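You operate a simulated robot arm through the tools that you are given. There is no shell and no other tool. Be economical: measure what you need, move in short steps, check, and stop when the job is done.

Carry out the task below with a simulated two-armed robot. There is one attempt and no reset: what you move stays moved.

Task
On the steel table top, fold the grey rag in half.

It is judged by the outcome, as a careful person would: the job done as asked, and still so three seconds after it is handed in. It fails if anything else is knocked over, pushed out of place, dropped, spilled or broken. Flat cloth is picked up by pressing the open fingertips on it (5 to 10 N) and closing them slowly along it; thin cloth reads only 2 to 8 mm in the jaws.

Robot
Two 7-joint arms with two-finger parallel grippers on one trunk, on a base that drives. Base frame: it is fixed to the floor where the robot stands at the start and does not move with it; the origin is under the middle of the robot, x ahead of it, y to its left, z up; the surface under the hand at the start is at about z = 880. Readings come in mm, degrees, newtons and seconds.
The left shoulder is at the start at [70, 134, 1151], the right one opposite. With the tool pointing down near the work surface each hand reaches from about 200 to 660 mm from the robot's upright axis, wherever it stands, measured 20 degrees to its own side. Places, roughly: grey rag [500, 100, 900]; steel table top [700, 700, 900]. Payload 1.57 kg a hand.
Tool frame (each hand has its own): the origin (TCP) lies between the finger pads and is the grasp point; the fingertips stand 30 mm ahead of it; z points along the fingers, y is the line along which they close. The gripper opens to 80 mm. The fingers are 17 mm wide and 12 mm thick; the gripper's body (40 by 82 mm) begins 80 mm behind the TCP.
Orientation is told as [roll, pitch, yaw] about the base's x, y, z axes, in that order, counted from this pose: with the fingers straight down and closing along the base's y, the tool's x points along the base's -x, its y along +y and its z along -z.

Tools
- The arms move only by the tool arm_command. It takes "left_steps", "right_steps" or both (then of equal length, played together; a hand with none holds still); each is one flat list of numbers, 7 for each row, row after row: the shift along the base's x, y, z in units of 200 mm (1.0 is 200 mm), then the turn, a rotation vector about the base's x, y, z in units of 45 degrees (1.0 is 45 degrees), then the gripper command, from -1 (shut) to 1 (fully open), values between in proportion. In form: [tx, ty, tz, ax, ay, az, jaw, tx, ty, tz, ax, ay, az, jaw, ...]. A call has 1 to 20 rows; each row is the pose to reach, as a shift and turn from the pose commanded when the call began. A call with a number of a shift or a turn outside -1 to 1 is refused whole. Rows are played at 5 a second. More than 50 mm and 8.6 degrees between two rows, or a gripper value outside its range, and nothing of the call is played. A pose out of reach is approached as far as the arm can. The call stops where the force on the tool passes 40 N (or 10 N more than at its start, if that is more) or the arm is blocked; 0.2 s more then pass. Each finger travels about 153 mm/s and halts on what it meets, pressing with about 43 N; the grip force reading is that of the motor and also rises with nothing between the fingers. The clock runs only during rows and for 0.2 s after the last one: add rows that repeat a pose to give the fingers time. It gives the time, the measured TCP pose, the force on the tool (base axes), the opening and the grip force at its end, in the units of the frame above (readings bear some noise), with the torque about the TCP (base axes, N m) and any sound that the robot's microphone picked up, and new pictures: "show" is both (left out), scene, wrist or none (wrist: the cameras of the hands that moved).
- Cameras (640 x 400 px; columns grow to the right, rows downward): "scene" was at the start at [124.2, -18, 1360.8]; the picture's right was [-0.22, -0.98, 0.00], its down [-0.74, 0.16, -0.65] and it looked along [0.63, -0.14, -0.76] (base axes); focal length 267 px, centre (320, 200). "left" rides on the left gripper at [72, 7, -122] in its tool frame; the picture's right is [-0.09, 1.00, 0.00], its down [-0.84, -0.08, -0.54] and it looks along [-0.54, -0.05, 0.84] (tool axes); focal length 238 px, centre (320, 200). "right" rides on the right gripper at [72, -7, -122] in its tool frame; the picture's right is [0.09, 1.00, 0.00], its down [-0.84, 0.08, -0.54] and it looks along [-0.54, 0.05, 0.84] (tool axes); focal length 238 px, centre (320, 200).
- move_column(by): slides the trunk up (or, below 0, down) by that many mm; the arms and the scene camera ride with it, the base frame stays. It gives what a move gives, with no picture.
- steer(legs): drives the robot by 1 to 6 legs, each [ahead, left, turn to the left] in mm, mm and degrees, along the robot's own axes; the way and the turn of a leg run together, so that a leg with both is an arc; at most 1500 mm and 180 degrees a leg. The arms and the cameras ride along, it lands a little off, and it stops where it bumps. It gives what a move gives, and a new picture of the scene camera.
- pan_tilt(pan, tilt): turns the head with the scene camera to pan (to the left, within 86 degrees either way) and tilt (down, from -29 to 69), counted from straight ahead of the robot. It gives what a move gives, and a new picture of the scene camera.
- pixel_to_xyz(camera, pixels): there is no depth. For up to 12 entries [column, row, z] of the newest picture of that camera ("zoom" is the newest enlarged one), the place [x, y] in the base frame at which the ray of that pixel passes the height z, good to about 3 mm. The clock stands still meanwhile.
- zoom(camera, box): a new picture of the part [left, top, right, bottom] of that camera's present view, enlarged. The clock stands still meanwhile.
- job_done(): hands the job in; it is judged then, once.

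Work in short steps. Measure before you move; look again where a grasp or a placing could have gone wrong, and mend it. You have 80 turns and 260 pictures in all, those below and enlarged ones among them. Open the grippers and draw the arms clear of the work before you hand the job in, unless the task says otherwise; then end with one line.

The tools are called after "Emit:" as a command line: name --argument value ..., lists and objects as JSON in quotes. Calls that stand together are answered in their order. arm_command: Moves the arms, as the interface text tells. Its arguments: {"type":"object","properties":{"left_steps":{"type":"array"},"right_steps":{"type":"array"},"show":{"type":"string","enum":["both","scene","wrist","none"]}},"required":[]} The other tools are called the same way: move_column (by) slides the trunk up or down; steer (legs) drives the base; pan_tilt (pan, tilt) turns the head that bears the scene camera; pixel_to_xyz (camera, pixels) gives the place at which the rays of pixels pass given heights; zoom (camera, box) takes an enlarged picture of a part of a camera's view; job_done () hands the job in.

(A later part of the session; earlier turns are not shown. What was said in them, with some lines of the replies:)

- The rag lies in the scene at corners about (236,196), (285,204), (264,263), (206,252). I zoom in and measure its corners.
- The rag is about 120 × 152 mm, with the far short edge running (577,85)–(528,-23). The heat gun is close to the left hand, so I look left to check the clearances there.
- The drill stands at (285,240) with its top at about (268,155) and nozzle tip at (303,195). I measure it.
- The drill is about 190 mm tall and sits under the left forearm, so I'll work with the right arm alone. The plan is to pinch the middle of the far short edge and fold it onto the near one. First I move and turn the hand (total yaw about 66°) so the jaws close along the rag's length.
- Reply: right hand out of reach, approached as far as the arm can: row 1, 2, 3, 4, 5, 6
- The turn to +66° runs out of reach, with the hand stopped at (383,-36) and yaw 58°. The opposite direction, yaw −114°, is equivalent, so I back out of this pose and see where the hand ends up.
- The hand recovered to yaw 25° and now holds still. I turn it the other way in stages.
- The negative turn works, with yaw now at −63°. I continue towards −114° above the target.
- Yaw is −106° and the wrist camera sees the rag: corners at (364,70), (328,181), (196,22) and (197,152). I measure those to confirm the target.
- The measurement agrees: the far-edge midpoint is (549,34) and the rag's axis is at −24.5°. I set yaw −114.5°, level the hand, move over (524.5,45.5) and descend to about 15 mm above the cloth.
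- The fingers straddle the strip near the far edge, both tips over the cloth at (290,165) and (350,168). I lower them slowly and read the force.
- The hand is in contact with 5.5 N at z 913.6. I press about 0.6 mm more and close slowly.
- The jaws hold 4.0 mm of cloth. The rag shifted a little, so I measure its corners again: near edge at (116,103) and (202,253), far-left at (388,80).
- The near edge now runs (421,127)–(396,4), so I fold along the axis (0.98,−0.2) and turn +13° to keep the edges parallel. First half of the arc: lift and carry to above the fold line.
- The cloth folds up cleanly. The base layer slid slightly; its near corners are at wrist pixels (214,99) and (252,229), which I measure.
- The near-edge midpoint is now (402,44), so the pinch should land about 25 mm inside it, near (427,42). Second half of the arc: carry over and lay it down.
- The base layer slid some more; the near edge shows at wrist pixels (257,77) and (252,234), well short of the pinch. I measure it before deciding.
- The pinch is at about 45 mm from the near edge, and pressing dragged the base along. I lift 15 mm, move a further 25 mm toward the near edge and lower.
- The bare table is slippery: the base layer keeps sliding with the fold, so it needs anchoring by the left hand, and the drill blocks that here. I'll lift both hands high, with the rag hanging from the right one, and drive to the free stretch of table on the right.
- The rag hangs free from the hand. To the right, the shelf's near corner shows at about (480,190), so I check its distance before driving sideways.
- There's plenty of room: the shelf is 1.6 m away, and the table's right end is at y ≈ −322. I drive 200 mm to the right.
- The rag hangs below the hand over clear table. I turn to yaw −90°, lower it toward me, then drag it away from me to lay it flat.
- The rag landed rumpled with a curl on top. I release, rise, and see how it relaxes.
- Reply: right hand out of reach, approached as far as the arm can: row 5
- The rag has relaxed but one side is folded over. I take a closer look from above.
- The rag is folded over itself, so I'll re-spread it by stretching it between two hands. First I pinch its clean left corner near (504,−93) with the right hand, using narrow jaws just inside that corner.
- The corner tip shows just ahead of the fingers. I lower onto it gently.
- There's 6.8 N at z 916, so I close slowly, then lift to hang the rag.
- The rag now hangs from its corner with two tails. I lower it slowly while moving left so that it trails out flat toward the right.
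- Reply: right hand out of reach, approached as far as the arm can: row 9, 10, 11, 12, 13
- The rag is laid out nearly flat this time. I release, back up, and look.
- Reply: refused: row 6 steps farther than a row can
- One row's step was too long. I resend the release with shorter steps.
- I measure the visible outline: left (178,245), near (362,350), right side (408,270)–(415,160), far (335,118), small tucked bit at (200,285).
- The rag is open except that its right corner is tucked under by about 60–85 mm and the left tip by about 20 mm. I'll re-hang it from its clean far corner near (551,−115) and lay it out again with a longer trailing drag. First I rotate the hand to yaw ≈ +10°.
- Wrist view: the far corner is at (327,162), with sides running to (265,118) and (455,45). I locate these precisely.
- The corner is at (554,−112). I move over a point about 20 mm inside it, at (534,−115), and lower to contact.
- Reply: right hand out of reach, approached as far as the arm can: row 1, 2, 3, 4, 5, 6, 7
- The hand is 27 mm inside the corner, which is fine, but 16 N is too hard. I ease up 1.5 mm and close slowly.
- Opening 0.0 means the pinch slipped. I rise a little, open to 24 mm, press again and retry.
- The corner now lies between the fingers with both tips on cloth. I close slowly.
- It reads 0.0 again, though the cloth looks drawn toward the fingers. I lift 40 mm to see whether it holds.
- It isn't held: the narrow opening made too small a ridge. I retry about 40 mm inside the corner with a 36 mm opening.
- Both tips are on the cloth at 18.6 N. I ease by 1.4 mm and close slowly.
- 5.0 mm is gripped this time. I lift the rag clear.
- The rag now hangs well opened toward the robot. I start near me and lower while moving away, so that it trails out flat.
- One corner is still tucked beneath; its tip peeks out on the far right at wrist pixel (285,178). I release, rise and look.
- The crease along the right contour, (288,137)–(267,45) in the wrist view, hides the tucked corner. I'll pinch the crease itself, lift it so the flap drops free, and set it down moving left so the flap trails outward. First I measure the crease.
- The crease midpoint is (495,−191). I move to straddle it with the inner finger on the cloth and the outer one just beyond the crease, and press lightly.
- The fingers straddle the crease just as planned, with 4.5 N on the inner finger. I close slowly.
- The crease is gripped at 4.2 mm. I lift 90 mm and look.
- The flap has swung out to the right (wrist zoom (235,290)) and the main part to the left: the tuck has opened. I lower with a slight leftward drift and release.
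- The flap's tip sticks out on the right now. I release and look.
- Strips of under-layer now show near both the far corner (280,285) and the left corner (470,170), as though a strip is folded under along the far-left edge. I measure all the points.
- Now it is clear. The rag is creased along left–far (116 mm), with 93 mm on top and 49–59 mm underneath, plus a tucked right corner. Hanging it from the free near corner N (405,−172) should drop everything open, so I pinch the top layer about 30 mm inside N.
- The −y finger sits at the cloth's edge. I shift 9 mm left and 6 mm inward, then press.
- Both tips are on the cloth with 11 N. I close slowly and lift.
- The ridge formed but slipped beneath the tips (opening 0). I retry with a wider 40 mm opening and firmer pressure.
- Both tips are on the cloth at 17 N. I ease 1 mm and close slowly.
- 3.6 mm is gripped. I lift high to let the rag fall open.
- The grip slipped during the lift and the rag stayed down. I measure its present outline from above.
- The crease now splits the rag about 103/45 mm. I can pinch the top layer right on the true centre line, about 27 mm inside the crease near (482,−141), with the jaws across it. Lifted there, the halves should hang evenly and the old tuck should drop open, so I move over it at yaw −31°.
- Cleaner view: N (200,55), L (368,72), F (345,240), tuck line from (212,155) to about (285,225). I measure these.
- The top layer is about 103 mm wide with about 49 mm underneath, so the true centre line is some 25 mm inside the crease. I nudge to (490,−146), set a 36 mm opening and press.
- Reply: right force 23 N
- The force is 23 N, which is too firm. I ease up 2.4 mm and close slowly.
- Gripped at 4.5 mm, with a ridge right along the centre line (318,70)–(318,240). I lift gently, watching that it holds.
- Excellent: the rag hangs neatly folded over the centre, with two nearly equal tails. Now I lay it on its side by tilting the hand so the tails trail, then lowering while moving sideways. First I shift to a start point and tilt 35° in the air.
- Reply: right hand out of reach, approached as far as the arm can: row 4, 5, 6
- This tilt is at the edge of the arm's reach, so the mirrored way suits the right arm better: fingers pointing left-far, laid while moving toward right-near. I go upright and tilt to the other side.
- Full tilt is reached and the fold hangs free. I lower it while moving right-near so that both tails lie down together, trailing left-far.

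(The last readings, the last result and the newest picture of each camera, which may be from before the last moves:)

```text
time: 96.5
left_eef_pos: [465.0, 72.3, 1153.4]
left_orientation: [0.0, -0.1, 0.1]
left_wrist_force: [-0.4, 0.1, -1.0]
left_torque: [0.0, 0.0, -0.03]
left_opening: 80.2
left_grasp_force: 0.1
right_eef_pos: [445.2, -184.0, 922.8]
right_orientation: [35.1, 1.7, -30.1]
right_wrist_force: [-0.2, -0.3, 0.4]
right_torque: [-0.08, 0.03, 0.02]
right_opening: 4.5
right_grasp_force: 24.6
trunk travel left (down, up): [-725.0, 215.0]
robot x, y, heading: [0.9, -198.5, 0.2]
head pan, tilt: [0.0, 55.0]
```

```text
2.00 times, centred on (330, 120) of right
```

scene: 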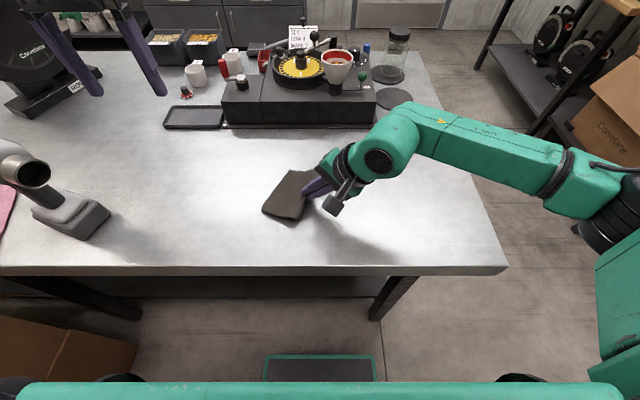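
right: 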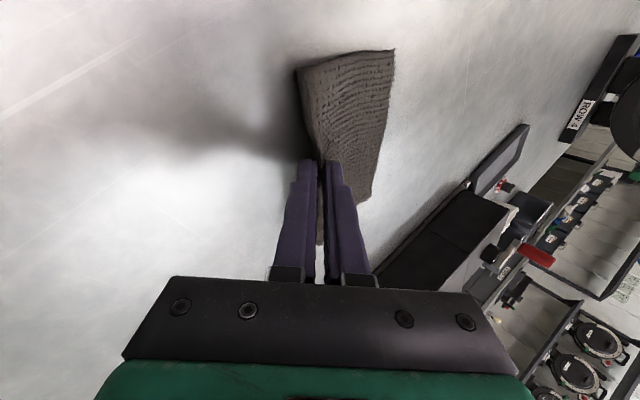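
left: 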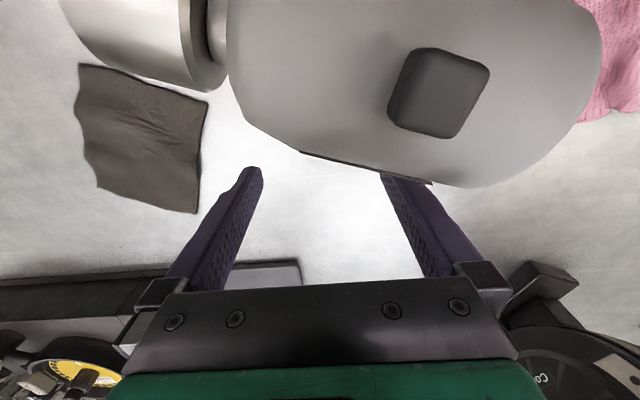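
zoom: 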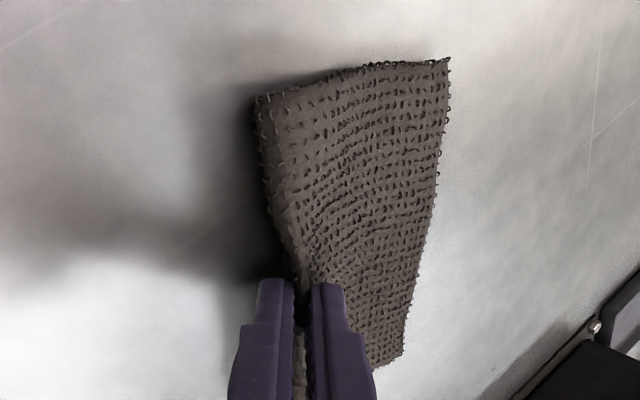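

It lies beautifully folded. I lower 4 mm more, open the fingers slightly, and withdraw backwards along the tool axis.

Emit:
arm_command --right_steps '[-0.005, -0.01, -0.02, 0, 0, 0, -1, -0.005, -0.01, -0.02, 0, 0, 0, -0.85, -0.005, -0.01, -0.02, 0, 0, 0, -0.7, -0.005, -0.01, -0.02, 0, 0, 0, -0.6, -0.018, -0.035, 0.02, 0, 0, 0, -0.6, -0.045, -0.086, 0.1, 0, 0, 0, -0.6, -0.085, -0.16, 0.22, 0, 0, 0, -0.6, -0.13, -0.26, 0.36, 0, 0, 0, -0.6, -0.17, -0.34, 0.5, 0, 0, 0, -0.6]'

Emit:
zoom --camera "scene" --box '[220, 130, 360, 240]'

Emit:
zoom --camera "right" --box '[220, 0, 440, 200]'

```text
time: 98.5
left_eef_pos: [464.9, 72.9, 1154.5]
left_orientation: [0.1, 0.0, 0.2]
left_wrist_force: [0.1, 0.4, 0.4]
left_torque: [-0.03, -0.01, -0.01]
left_opening: 79.6
left_grasp_force: 0.0
right_eef_pos: [410.9, -252.0, 1022.7]
right_orientation: [35.1, 1.8, -30.1]
right_wrist_force: [-0.9, 0.7, -0.5]
right_torque: [0.02, 0.03, 0.0]
right_opening: 16.1
right_grasp_force: 0.1
trunk travel left (down, up): [-725.0, 215.0]
robot x, y, heading: [-0.9, -201.2, -0.0]
head pan, tilt: [0.0, 55.0]
```

scene: 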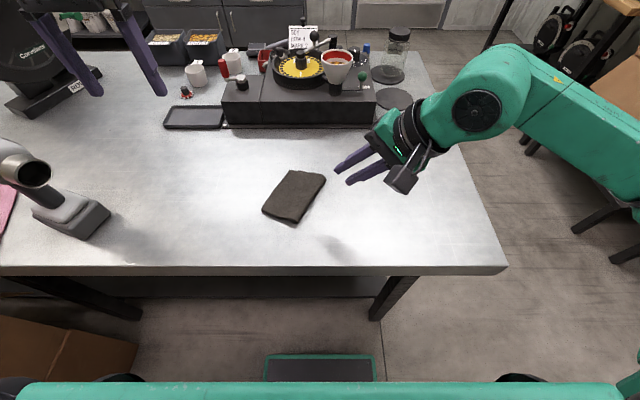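
right: 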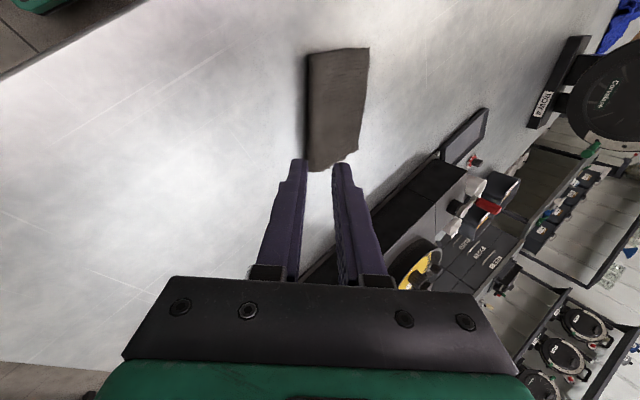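

```text
3.64 times, centred on (290, 185) of scene
```

zoom: 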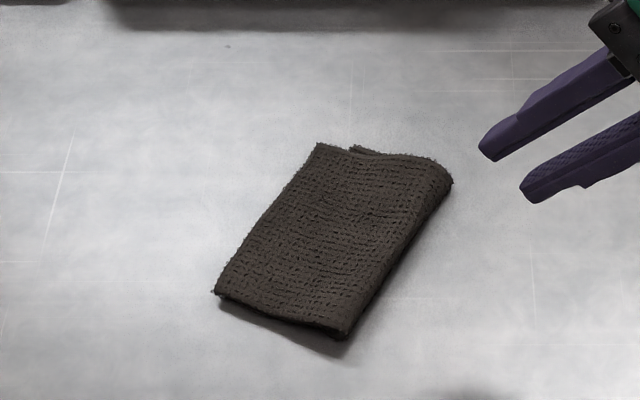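

```text
2.00 times, centred on (330, 100) of right
```

zoom: 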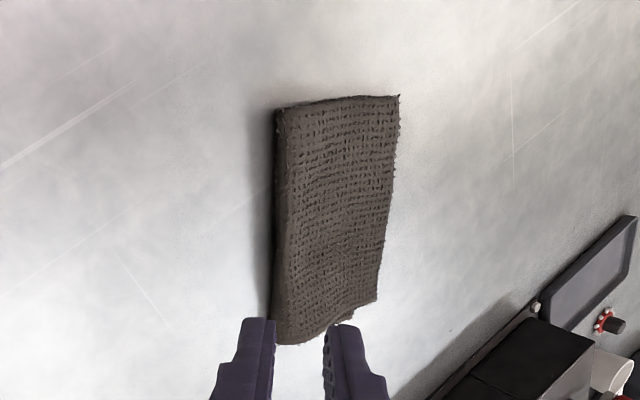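

The rag is now neatly folded, with a crease on the right and layers aligned. I check the size and look closely for layer alignment.

Emit:
zoom --camera "scene" --box '[255, 160, 335, 230]'

Emit:
pixel_to_xyz --camera "scene" --pixels '[[289.5, 170, 887], [262.5, 210.5, 885], [296.5, 223, 885], [326, 178, 887], [299.5, 170.5, 883]]'

```text
5.71 times, centred on (295, 195) of scene
```

zoom: 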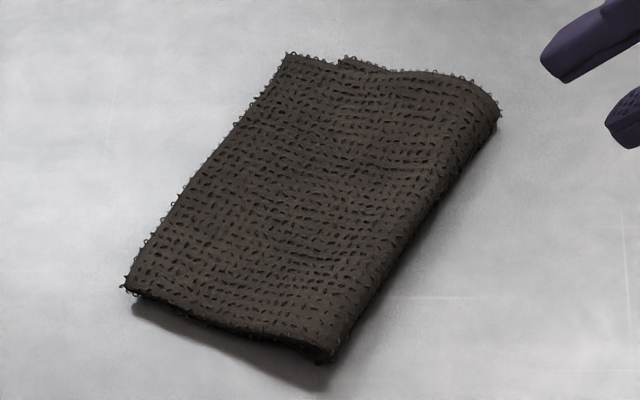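

```text
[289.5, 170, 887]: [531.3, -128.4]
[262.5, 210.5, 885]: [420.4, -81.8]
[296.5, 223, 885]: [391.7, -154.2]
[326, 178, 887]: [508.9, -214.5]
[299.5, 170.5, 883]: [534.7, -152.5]
```

The folded size is about 120 × 78–85 mm, matching half of 120 × 152. I check the free edge from the left hand's camera.

Emit:
arm_command --left_steps '[0, 0, 0, 0, 0, 0, 1]' --show "wrist"

Emit:
zoom --camera "left" --box '[60, 40, 260, 200]'

```text
time: 98.8
left_eef_pos: [465.0, 72.9, 1154.0]
left_orientation: [0.0, 0.1, 0.1]
left_wrist_force: [0.2, -0.7, -0.1]
left_torque: [-0.01, 0.02, 0.0]
left_opening: 80.2
left_grasp_force: 0.1
right_eef_pos: [411.1, -252.7, 1022.9]
right_orientation: [35.1, 1.7, -30.1]
right_wrist_force: [-0.1, -0.2, 0.4]
right_torque: [0.01, -0.02, 0.0]
right_opening: 15.8
right_grasp_force: 0.1
trunk travel left (down, up): [-725.0, 215.0]
robot x, y, heading: [3.7, -196.7, 0.1]
head pan, tilt: [0.0, 55.0]
```

left: 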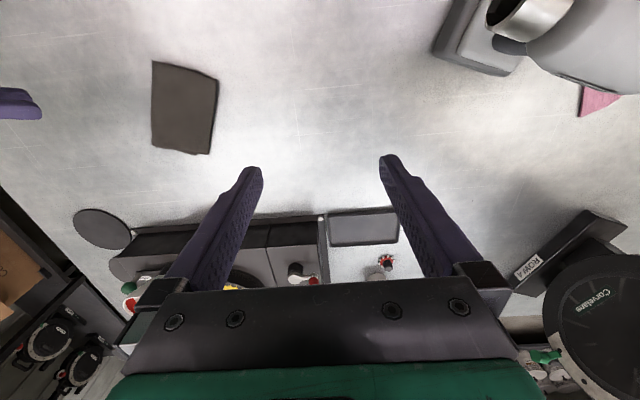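

```text
2.50 times, centred on (160, 120) of left
```

zoom: 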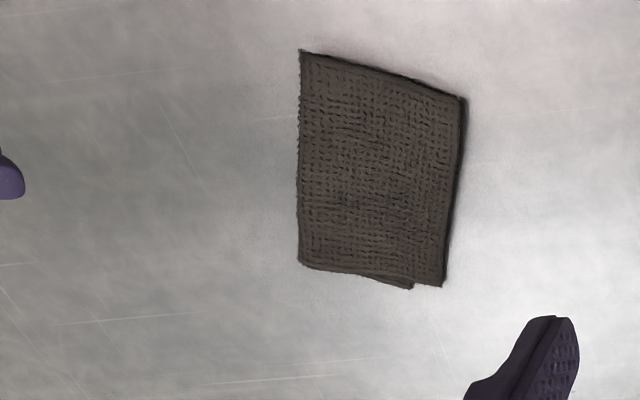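

The fold is neat: the edges are parallel and the under-layer is only slightly short at one end. I open the right gripper fully and draw it up and away.

Emit:
arm_command --right_steps '[-0.05, -0.1, 0.15, -0.14, 0.073, 0, -0.2, -0.07, -0.15, 0.3, -0.28, 0.146, 0, 0.3, -0.07, -0.15, 0.4, -0.42, 0.219, 0, 1, -0.07, -0.15, 0.4, -0.42, 0.219, 0, 1]' --show "scene"

```text
time: 99.8
left_eef_pos: [466.4, 72.1, 1154.9]
left_orientation: [-0.1, 0.0, 0.1]
left_wrist_force: [0.7, 0.8, -0.4]
left_torque: [-0.01, 0.01, 0.0]
left_opening: 80.0
left_grasp_force: 0.0
right_eef_pos: [395.0, -284.4, 1102.7]
right_orientation: [13.8, 0.6, -30.6]
right_wrist_force: [-0.3, 0.1, 0.5]
right_torque: [0.02, -0.02, -0.01]
right_opening: 79.8
right_grasp_force: 0.0
trunk travel left (down, up): [-725.0, 215.0]
robot x, y, heading: [0.4, -195.9, -0.1]
head pan, tilt: [0.0, 55.0]
```

scene: 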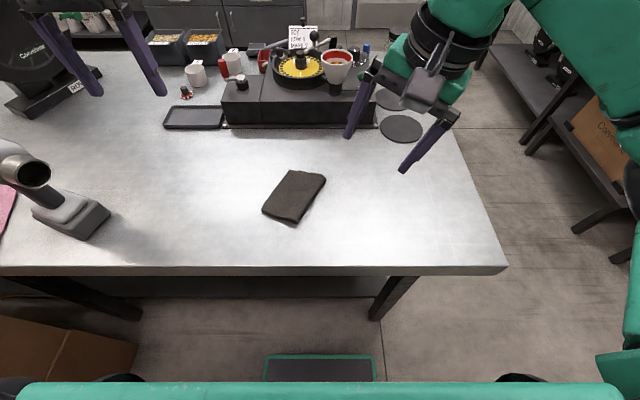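

The rag lies folded in half on the table, both arms are clear, and nothing else was disturbed. I hand the job in.

Emit:
job_done

```text
The job is handed in.
```

The grey rag is folded in half on the steel table top, with the under-layer about 18 mm short at one end; it now lies about 250 mm to the right of where it started, and nothing else was disturbed.
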